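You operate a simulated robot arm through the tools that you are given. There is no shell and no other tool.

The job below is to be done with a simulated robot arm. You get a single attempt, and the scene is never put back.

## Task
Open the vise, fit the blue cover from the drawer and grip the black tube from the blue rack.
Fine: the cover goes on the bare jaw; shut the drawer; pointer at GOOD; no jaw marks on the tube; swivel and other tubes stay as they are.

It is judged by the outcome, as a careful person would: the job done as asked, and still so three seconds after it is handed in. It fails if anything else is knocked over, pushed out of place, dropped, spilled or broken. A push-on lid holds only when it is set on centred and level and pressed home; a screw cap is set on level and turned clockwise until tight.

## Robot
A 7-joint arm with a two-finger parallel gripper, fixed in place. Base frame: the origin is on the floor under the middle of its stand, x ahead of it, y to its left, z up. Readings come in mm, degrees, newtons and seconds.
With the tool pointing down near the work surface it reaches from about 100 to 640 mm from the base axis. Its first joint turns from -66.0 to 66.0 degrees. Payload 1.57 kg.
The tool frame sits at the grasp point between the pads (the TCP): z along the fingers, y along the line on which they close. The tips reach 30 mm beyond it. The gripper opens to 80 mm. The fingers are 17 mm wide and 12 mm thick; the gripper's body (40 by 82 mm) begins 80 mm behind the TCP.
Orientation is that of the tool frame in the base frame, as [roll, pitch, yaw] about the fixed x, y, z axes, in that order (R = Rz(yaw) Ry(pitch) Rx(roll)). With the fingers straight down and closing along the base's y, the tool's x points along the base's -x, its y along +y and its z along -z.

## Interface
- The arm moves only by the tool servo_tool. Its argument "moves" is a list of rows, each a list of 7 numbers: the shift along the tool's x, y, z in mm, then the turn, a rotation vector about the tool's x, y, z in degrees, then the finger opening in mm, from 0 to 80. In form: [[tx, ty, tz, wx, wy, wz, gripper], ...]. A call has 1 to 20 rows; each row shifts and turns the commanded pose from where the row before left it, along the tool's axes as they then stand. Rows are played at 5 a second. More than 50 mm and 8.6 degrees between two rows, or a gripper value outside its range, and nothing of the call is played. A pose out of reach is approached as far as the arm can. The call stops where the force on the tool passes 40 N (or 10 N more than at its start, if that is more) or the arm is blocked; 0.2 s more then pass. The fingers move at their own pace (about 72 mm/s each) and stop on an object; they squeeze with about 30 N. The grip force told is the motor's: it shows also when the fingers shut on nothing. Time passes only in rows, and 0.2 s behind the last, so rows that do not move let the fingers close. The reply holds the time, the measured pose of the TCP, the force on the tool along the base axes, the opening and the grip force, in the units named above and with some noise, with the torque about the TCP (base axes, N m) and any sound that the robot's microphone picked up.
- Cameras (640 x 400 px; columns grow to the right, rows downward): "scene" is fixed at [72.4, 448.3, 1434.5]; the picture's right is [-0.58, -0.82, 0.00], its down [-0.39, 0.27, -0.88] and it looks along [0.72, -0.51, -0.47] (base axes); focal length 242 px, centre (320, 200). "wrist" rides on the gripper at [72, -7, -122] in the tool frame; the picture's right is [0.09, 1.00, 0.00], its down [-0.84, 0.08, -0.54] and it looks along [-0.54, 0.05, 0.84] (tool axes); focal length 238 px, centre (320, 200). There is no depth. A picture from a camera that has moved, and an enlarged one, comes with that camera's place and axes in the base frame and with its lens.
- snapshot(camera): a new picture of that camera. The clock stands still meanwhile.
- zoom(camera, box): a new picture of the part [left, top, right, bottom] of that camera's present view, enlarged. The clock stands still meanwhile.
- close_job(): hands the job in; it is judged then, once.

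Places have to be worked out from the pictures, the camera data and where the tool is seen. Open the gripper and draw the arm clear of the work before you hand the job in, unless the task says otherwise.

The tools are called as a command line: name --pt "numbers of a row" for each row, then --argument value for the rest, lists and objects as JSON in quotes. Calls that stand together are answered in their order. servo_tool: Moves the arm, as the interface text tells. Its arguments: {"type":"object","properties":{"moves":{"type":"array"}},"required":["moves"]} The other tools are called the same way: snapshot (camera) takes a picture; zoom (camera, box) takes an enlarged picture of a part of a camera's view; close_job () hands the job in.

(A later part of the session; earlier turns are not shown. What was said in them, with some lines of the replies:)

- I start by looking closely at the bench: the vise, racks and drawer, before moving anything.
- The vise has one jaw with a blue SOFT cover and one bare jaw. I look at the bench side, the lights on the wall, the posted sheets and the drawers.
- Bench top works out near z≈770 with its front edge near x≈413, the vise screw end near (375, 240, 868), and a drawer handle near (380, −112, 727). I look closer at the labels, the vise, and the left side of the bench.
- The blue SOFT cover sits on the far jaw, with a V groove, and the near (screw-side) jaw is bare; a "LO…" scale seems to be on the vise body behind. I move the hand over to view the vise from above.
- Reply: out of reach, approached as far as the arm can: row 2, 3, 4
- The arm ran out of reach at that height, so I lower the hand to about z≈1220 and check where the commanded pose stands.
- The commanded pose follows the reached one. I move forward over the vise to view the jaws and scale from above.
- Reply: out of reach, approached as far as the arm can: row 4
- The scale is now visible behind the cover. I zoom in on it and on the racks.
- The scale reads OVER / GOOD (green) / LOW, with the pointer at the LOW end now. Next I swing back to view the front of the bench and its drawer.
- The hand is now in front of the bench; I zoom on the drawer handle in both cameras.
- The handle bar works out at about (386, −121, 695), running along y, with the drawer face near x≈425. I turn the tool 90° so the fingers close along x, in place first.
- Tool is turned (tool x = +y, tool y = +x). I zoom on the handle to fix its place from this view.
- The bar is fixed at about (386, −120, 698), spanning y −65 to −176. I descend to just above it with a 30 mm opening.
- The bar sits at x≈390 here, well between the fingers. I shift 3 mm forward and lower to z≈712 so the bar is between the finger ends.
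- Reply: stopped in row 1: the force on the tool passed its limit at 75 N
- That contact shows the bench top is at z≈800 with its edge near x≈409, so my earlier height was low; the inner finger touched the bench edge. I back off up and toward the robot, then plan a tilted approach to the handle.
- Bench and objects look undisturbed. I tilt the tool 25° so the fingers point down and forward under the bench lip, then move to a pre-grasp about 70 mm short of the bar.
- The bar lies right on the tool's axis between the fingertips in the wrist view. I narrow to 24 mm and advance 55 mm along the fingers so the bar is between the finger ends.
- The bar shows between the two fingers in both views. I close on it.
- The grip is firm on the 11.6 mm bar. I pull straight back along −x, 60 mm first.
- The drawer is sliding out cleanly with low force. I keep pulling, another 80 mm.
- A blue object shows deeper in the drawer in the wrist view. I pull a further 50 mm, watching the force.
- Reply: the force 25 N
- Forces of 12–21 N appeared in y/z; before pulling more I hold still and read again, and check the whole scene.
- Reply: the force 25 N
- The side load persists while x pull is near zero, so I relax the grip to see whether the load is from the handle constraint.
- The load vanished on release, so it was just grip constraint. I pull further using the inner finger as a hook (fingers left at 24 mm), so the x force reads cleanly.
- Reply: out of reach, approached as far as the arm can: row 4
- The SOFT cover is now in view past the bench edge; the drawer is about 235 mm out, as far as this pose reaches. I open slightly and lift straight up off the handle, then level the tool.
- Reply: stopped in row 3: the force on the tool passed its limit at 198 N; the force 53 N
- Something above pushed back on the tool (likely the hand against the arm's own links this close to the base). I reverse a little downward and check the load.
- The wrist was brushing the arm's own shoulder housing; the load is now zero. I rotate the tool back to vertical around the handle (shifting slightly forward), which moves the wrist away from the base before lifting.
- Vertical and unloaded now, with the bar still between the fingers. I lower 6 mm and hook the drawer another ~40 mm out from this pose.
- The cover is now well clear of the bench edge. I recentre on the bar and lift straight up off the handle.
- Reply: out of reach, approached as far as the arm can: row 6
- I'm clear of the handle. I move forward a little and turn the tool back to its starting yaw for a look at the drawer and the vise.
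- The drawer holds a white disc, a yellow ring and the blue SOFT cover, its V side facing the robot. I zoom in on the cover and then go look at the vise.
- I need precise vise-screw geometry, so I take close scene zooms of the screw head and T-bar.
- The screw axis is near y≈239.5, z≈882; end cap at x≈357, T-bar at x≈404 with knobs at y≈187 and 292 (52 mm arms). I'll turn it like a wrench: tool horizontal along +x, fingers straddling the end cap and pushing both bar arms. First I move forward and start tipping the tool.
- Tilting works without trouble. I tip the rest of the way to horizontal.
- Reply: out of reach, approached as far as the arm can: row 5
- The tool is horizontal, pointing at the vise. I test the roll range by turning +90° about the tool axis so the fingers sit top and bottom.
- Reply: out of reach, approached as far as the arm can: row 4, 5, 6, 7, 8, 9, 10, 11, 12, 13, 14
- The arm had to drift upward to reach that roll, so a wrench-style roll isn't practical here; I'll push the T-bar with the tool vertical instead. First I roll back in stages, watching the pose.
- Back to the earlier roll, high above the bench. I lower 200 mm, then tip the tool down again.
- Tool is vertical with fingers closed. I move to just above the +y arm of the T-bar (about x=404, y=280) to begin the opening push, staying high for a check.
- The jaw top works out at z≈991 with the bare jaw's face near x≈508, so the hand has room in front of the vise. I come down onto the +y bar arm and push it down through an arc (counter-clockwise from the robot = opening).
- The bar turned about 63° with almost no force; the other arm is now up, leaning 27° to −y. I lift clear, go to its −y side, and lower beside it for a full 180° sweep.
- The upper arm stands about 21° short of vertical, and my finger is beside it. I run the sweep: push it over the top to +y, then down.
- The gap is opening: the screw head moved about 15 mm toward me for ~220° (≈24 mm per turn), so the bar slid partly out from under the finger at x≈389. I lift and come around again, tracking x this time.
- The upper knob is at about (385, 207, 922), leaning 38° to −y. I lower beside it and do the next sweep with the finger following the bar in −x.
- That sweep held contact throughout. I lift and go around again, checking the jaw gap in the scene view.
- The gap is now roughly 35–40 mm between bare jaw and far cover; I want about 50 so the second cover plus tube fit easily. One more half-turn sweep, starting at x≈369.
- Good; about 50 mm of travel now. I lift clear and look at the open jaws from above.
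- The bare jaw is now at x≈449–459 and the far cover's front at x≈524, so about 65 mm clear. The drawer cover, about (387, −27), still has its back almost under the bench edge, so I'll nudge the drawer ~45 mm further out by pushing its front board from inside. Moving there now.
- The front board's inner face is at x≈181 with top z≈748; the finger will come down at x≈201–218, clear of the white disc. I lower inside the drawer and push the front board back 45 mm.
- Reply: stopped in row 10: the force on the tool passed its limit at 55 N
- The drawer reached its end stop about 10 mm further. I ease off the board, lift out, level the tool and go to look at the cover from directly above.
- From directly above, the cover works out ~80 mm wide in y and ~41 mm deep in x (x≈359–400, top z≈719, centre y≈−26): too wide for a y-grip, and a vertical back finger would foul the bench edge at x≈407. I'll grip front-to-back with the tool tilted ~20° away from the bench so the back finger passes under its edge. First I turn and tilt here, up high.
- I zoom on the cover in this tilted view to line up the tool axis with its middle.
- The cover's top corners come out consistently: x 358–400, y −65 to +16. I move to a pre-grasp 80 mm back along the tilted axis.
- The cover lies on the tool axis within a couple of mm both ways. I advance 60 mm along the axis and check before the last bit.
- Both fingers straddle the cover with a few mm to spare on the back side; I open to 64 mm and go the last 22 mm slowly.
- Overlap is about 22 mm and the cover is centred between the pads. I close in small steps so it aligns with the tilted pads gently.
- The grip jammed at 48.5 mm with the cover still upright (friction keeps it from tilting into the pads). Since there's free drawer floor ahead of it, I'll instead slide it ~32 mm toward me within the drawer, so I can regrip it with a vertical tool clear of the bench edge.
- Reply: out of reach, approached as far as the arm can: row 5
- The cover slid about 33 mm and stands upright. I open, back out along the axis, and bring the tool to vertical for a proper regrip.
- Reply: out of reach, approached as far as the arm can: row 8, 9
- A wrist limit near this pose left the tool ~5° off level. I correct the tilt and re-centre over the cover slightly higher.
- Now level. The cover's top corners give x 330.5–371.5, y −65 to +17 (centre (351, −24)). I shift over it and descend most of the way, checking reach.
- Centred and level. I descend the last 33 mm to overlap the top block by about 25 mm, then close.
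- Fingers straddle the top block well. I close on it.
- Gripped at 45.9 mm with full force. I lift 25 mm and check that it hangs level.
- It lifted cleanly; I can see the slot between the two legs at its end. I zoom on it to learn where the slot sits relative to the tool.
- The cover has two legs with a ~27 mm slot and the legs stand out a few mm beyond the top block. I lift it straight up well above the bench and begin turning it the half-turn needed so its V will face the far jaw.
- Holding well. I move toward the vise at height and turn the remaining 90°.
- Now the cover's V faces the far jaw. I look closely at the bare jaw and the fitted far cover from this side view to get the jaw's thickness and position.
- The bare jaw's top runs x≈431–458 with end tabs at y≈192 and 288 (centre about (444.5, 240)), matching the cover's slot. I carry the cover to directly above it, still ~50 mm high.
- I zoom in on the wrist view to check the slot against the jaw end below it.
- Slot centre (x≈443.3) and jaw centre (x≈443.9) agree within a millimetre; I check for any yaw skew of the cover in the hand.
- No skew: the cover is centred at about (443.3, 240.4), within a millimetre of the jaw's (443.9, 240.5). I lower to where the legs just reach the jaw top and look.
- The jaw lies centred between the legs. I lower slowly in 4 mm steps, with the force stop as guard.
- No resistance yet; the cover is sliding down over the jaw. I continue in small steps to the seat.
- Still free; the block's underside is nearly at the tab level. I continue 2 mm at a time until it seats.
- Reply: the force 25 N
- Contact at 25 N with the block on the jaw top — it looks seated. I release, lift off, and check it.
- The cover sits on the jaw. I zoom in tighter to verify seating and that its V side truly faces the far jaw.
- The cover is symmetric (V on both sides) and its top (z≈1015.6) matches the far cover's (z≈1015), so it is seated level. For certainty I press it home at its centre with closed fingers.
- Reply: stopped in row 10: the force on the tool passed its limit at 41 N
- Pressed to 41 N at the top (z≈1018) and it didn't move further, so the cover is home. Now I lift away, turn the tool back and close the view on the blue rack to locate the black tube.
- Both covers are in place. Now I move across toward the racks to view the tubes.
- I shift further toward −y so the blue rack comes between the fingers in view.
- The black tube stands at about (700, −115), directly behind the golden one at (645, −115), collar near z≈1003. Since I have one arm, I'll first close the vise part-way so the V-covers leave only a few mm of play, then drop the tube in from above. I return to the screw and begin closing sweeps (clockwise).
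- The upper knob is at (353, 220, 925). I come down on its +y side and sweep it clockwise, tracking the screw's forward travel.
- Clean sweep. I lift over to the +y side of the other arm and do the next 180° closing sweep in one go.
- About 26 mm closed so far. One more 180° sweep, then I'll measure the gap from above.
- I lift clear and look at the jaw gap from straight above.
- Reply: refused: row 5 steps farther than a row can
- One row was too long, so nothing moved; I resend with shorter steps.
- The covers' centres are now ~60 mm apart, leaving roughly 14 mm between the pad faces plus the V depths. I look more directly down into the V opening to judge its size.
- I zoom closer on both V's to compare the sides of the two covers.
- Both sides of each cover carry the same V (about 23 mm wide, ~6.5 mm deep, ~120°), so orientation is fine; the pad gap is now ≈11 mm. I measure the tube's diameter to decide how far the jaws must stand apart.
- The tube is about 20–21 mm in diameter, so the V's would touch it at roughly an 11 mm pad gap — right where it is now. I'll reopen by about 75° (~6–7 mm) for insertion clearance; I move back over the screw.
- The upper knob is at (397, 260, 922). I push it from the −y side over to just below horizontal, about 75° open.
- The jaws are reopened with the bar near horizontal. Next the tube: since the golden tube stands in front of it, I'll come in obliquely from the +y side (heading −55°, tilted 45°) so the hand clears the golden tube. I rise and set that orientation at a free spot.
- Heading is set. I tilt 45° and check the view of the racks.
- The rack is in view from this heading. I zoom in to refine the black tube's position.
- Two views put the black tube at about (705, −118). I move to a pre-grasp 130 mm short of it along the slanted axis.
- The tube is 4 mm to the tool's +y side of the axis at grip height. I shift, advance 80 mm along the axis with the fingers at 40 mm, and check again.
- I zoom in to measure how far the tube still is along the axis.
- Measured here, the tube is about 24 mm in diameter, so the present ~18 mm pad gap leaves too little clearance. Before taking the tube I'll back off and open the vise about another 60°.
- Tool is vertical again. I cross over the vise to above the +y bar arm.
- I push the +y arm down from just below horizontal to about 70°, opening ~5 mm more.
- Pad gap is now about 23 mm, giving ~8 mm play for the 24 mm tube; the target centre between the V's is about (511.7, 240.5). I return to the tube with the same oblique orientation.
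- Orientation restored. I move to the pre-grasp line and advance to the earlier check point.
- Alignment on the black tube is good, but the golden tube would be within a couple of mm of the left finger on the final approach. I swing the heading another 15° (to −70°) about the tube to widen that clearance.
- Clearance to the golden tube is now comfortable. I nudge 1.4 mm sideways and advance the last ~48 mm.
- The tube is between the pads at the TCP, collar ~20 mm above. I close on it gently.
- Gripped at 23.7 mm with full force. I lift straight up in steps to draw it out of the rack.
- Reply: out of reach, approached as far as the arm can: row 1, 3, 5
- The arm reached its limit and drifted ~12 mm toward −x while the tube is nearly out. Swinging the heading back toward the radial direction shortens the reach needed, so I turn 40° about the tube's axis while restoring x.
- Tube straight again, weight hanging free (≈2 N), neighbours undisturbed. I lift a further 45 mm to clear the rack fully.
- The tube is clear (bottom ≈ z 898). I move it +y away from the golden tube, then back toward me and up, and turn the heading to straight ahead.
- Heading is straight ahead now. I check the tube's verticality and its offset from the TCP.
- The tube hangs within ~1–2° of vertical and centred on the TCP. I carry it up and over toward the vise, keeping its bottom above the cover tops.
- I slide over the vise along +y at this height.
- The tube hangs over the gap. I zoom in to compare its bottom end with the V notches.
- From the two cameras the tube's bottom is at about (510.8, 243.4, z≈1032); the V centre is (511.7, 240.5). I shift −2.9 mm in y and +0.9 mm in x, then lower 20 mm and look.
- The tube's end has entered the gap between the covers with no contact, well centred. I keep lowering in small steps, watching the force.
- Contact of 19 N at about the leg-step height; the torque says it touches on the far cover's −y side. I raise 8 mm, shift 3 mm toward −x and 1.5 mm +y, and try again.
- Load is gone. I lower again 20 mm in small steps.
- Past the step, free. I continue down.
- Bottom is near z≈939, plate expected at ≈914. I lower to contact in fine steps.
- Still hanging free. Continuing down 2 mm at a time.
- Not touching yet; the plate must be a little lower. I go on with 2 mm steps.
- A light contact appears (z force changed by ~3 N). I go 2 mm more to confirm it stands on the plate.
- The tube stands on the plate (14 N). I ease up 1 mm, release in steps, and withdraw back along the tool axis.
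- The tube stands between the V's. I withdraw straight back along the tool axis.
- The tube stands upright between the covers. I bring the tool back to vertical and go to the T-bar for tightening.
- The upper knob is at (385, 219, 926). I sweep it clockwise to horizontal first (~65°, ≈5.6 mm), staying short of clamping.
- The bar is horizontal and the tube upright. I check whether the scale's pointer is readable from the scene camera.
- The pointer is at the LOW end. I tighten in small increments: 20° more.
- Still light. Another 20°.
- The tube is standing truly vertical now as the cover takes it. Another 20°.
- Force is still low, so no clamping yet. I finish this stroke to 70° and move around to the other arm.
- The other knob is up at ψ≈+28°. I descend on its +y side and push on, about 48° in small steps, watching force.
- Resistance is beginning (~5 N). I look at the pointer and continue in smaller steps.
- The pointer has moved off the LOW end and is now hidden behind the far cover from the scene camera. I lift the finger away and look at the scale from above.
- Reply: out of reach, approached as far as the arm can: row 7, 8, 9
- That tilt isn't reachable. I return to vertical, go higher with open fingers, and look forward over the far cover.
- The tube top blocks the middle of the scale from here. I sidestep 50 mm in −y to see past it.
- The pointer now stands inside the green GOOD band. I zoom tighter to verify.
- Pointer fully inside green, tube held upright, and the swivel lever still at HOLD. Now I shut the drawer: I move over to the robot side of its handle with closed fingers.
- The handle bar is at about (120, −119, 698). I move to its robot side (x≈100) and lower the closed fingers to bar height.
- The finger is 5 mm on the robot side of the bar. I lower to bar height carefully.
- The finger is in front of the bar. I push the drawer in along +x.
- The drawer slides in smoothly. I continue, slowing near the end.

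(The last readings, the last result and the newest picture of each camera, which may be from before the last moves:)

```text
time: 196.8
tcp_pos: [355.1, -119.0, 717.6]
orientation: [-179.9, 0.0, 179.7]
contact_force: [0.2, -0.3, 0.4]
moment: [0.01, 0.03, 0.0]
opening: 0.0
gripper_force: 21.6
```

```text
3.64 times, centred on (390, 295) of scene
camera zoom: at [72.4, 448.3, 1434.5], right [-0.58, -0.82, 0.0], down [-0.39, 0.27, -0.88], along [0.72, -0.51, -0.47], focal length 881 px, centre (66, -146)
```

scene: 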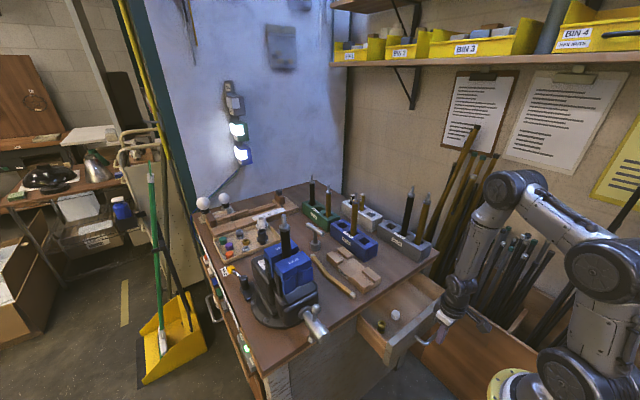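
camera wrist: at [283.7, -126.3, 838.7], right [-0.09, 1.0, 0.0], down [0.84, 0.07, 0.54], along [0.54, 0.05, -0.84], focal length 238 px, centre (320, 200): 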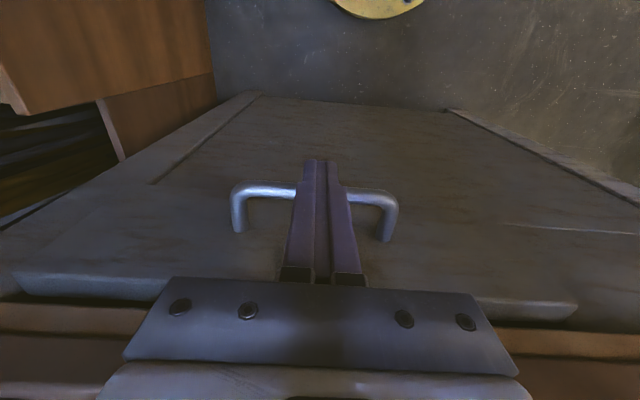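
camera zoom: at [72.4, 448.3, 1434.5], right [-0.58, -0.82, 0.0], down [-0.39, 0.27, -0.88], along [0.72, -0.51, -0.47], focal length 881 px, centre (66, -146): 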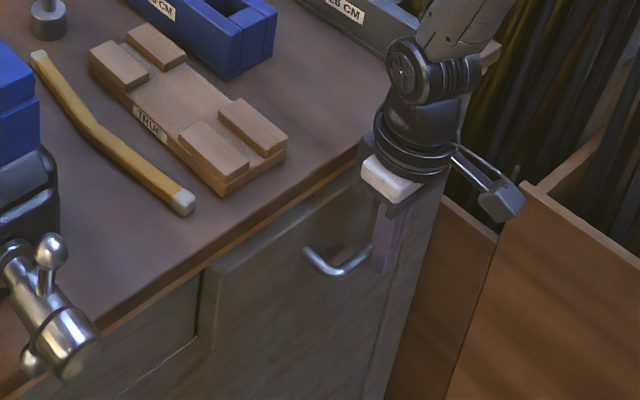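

About 18 mm left. I finish in 3 mm steps until it stops.

servo_tool --pt "-3 0 0 0 0 0 0" --pt "-3 0 0 0 0 0 0" --pt "-3 0 0 0 0 0 0" --pt "-3 0 0 0 0 0 0" --pt "-3 0 0 0 0 0 0" --pt "-2 0 0 0 0 0 0" --pt "-2 0 0 0 0 0 0" --pt "-2 0 0 0 0 0 0"

zoom --camera "scene" --box '[330, 240, 450, 350]'

snapshot --camera "wrist"

```text
time: 198.4
tcp_pos: [367.7, -119.2, 716.5]
orientation: [179.8, -0.9, 179.6]
contact_force: [-5.3, -1.3, 1.3]
moment: [0.08, -0.39, 0.03]
opening: 0.0
gripper_force: 20.7
stopped in row 8: the force on the tool passed its limit at 45 N (the readings are from after the stop); the commanded pose is now the measured one
```

```text
3.64 times, centred on (390, 295) of scene
camera zoom: at [72.3, 448.3, 1434.5], right [-0.58, -0.82, 0.0], down [-0.39, 0.27, -0.88], along [0.72, -0.51, -0.47], focal length 881 px, centre (66, -146)
```

zoom: 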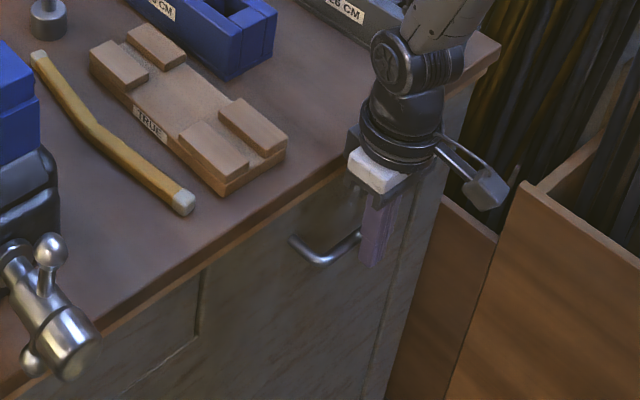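

```text
taken
camera wrist: at [297.7, -125.8, 838.5], right [-0.09, 1.0, 0.0], down [0.85, 0.07, 0.53], along [0.53, 0.05, -0.85], focal length 238 px, centre (320, 200)
```

wrist: 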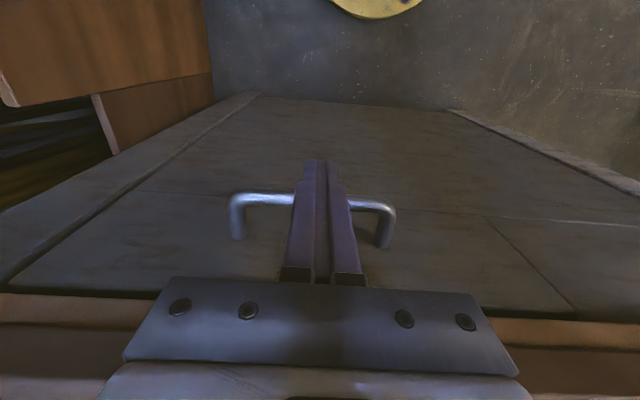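

It stopped at the closed position. I back away, lift clear and compare with the starting view.

servo_tool --pt "15 0 0 0 -0.9 0.2 0" --pt "25 0 0 0 0 0 0" --pt "20 0 -30 0 0 0 0" --pt "15 0 -45 0 0 0 0" --pt "10 10 -45 0 0 0 20" --pt "0 20 -40 0 0 0 40" --pt "0 20 -40 0 0 0 40" --pt "0 20 -40 0 0 0 40"

snapshot --camera "scene"

zoom --camera "scene" --box '[350, 260, 450, 360]'

zoom --camera "scene" --box '[220, 200, 350, 340]'

```text
time: 200.2
tcp_pos: [284.1, -47.9, 957.3]
orientation: [179.9, 0.1, 179.4]
contact_force: [-0.6, 0.2, 0.4]
moment: [-0.01, -0.03, -0.02]
opening: 40.1
gripper_force: 0.1
```

```text
taken
```

scene: 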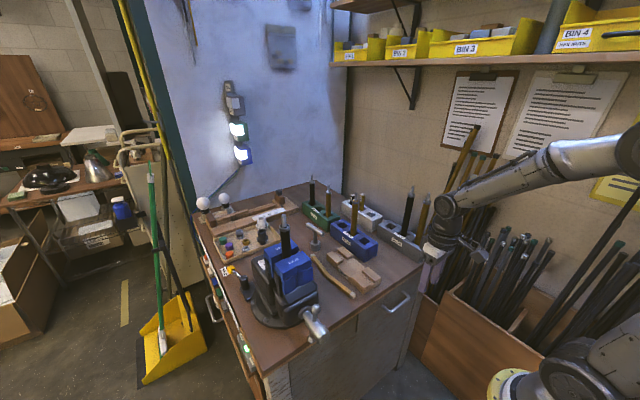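

```text
4.00 times, centred on (400, 310) of scene
camera zoom: at [72.4, 448.3, 1434.5], right [-0.58, -0.82, 0.0], down [-0.39, 0.27, -0.88], along [0.72, -0.51, -0.47], focal length 969 px, centre (0, -240)
```

zoom: 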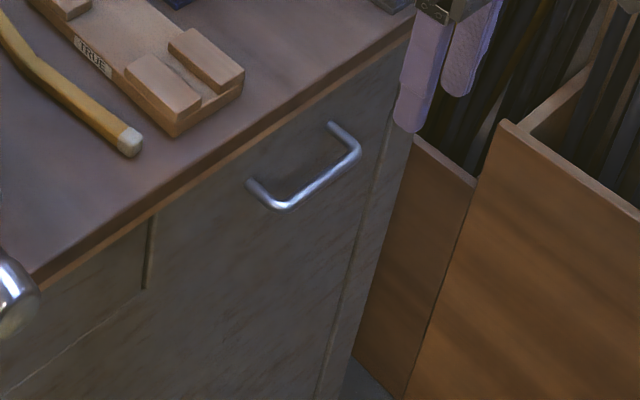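

```text
2.86 times, centred on (285, 270) of scene
camera zoom: at [72.4, 448.3, 1434.5], right [-0.58, -0.82, 0.0], down [-0.39, 0.27, -0.88], along [0.72, -0.51, -0.47], focal length 692 px, centre (420, 0)
```

zoom: 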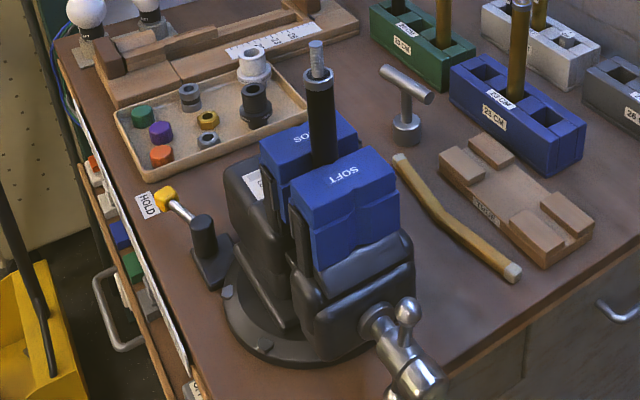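

The handle is exactly where it was at the start, so the drawer is shut. I re-check the pointer from above before finishing.

servo_tool --pt "-24.8 28.5 -27.2 0 0 0.5 60" --pt "-24.8 28.5 -27.2 0 0 0 80" --pt "-24.8 28.5 -27.2 0 0 0 80" --pt "-24.8 28.5 -27.2 0 0 0 80" --pt "-24.8 28.5 -27.2 0 0 0 80" --pt "-24.8 28.5 -27.2 0 0 0 80" --pt "-24.8 28.5 -27.2 0 0 0 80" --pt "-24.8 28.5 -27.2 0 0 0 80"

zoom --camera "wrist" --box '[300, 120, 420, 220]'

zoom --camera "scene" --box '[255, 205, 335, 305]'

```text
time: 202.1
tcp_pos: [484.3, 176.7, 1175.1]
orientation: [179.9, 0.0, 179.0]
contact_force: [0.0, -0.1, -0.3]
moment: [0.01, -0.05, 0.02]
opening: 80.2
gripper_force: 0.1
```

```text
4.00 times, centred on (360, 170) of wrist
camera zoom: at [413.9, 170.4, 1297.0], right [-0.07, 1.0, 0.0], down [0.84, 0.06, 0.54], along [0.54, 0.04, -0.84], focal length 953 px, centre (160, 320)
```

zoom: 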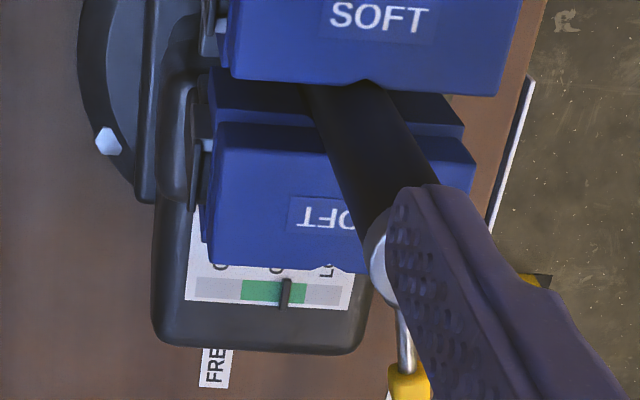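

```text
4.00 times, centred on (295, 255) of scene
camera zoom: at [72.4, 448.2, 1434.5], right [-0.58, -0.82, 0.0], down [-0.39, 0.27, -0.88], along [0.72, -0.51, -0.47], focal length 969 px, centre (420, -20)
```

zoom: 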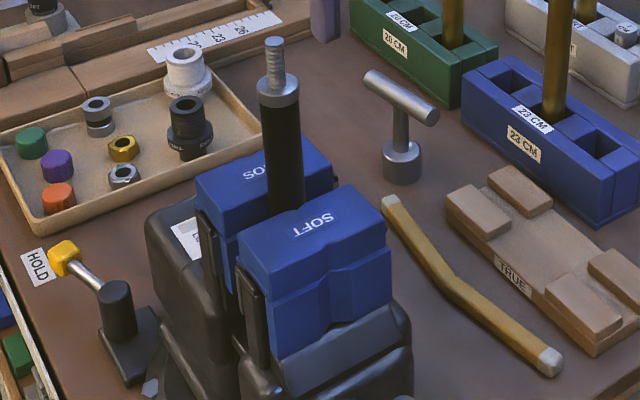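

Pointer steady in GOOD, tube upright, covers seated, swivel at HOLD, drawer shut, other tubes in place. I draw the arm back clear with the gripper open.

servo_tool --pt "25 -25 0 0 0 0 80" --pt "40 -25 -5 0 0 0 80" --pt "40 -25 -5 0 0 0 80" --pt "40 -15 -5 0 0 0 80" --pt "40 -10 -5 0 0 0 80" --pt "0 0 0 0 0 0 80"

snapshot --camera "scene"

zoom --camera "scene" --box '[190, 170, 450, 340]'

snapshot --camera "wrist"

```text
time: 203.4
tcp_pos: [298.5, 78.3, 1195.6]
orientation: [179.8, 0.1, 179.0]
contact_force: [0.4, 0.2, -0.1]
moment: [-0.01, 0.0, 0.02]
opening: 79.7
gripper_force: 0.1
```

```text
taken
```

scene: 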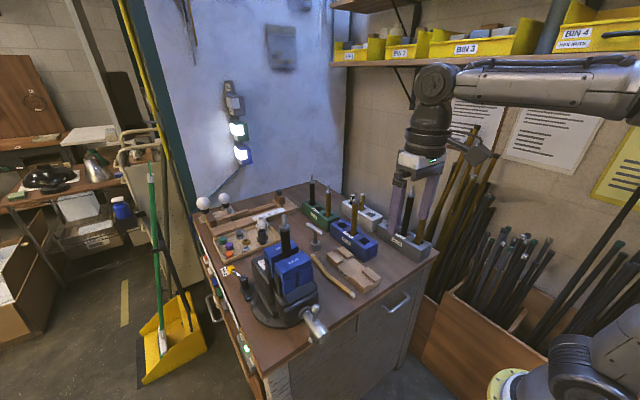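

```text
2.35 times, centred on (320, 255) of scene
camera zoom: at [72.4, 448.3, 1434.5], right [-0.58, -0.82, 0.0], down [-0.39, 0.27, -0.88], along [0.72, -0.51, -0.47], focal length 570 px, centre (320, 71)
```

zoom: 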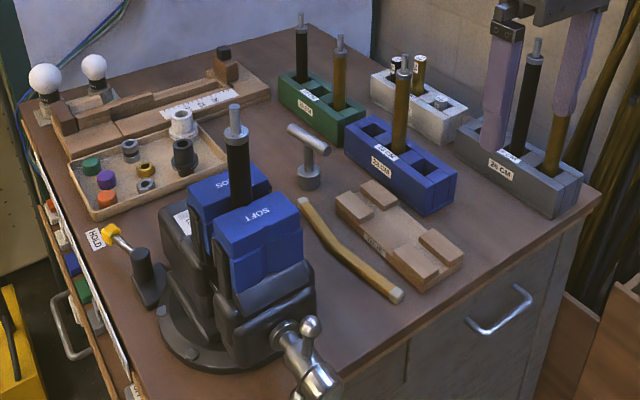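

```text
taken
camera wrist: at [226.1, 72.2, 1316.3], right [-0.07, 1.0, 0.0], down [0.84, 0.06, 0.54], along [0.54, 0.04, -0.84], focal length 238 px, centre (320, 200)
```

wrist: 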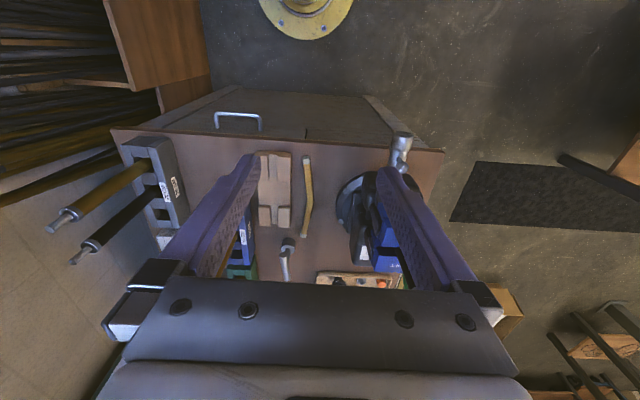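

Both covers are on, the black tube is gripped upright with the pointer in GOOD, the drawer is shut, the swivel lever is at HOLD, and nothing else has moved. The arm is clear with the gripper open, so I hand the job in.

close_job

```text
The job is handed in.
```

I opened the vise, fitted the blue cover from the drawer onto the bare jaw, and clamped the black tube from the blue rack upright between the two covers. The job is handed in; I haven't seen the verdict.

- **Cover:** it went down level over the bare jaw and stopped moving when I pressed it at 41 N. Its top is level with the other cover's.
- **Pointer:** it sits fully inside the green GOOD band, toward the LOW side. It had not moved when I checked again after shutting the drawer.
- **Tube marks:** the tube only touches the soft covers, so I expect no jaw marks. I could not inspect its surface where it is held. While I was lowering it, its end touched the far cover once at about 19 N, and I re-centred it.
- **Drawer:** shut, with the handle back exactly where it was at the start.
- **Swivel and other tubes:** the swivel lever is still at HOLD, and the other tubes look the same in the final picture as at the start.

I made three unplanned contacts along the way. Early on, a fingertip touched the bench edge at about 75 N. Later the wrist brushed the arm's own shoulder while pulling the drawer (the force stop recorded 198 N), and the drawer hit its end stop at 55 N. Nothing was visibly moved or damaged in the pictures after any of these.

The gripper is open and the arm is clear of the bench.
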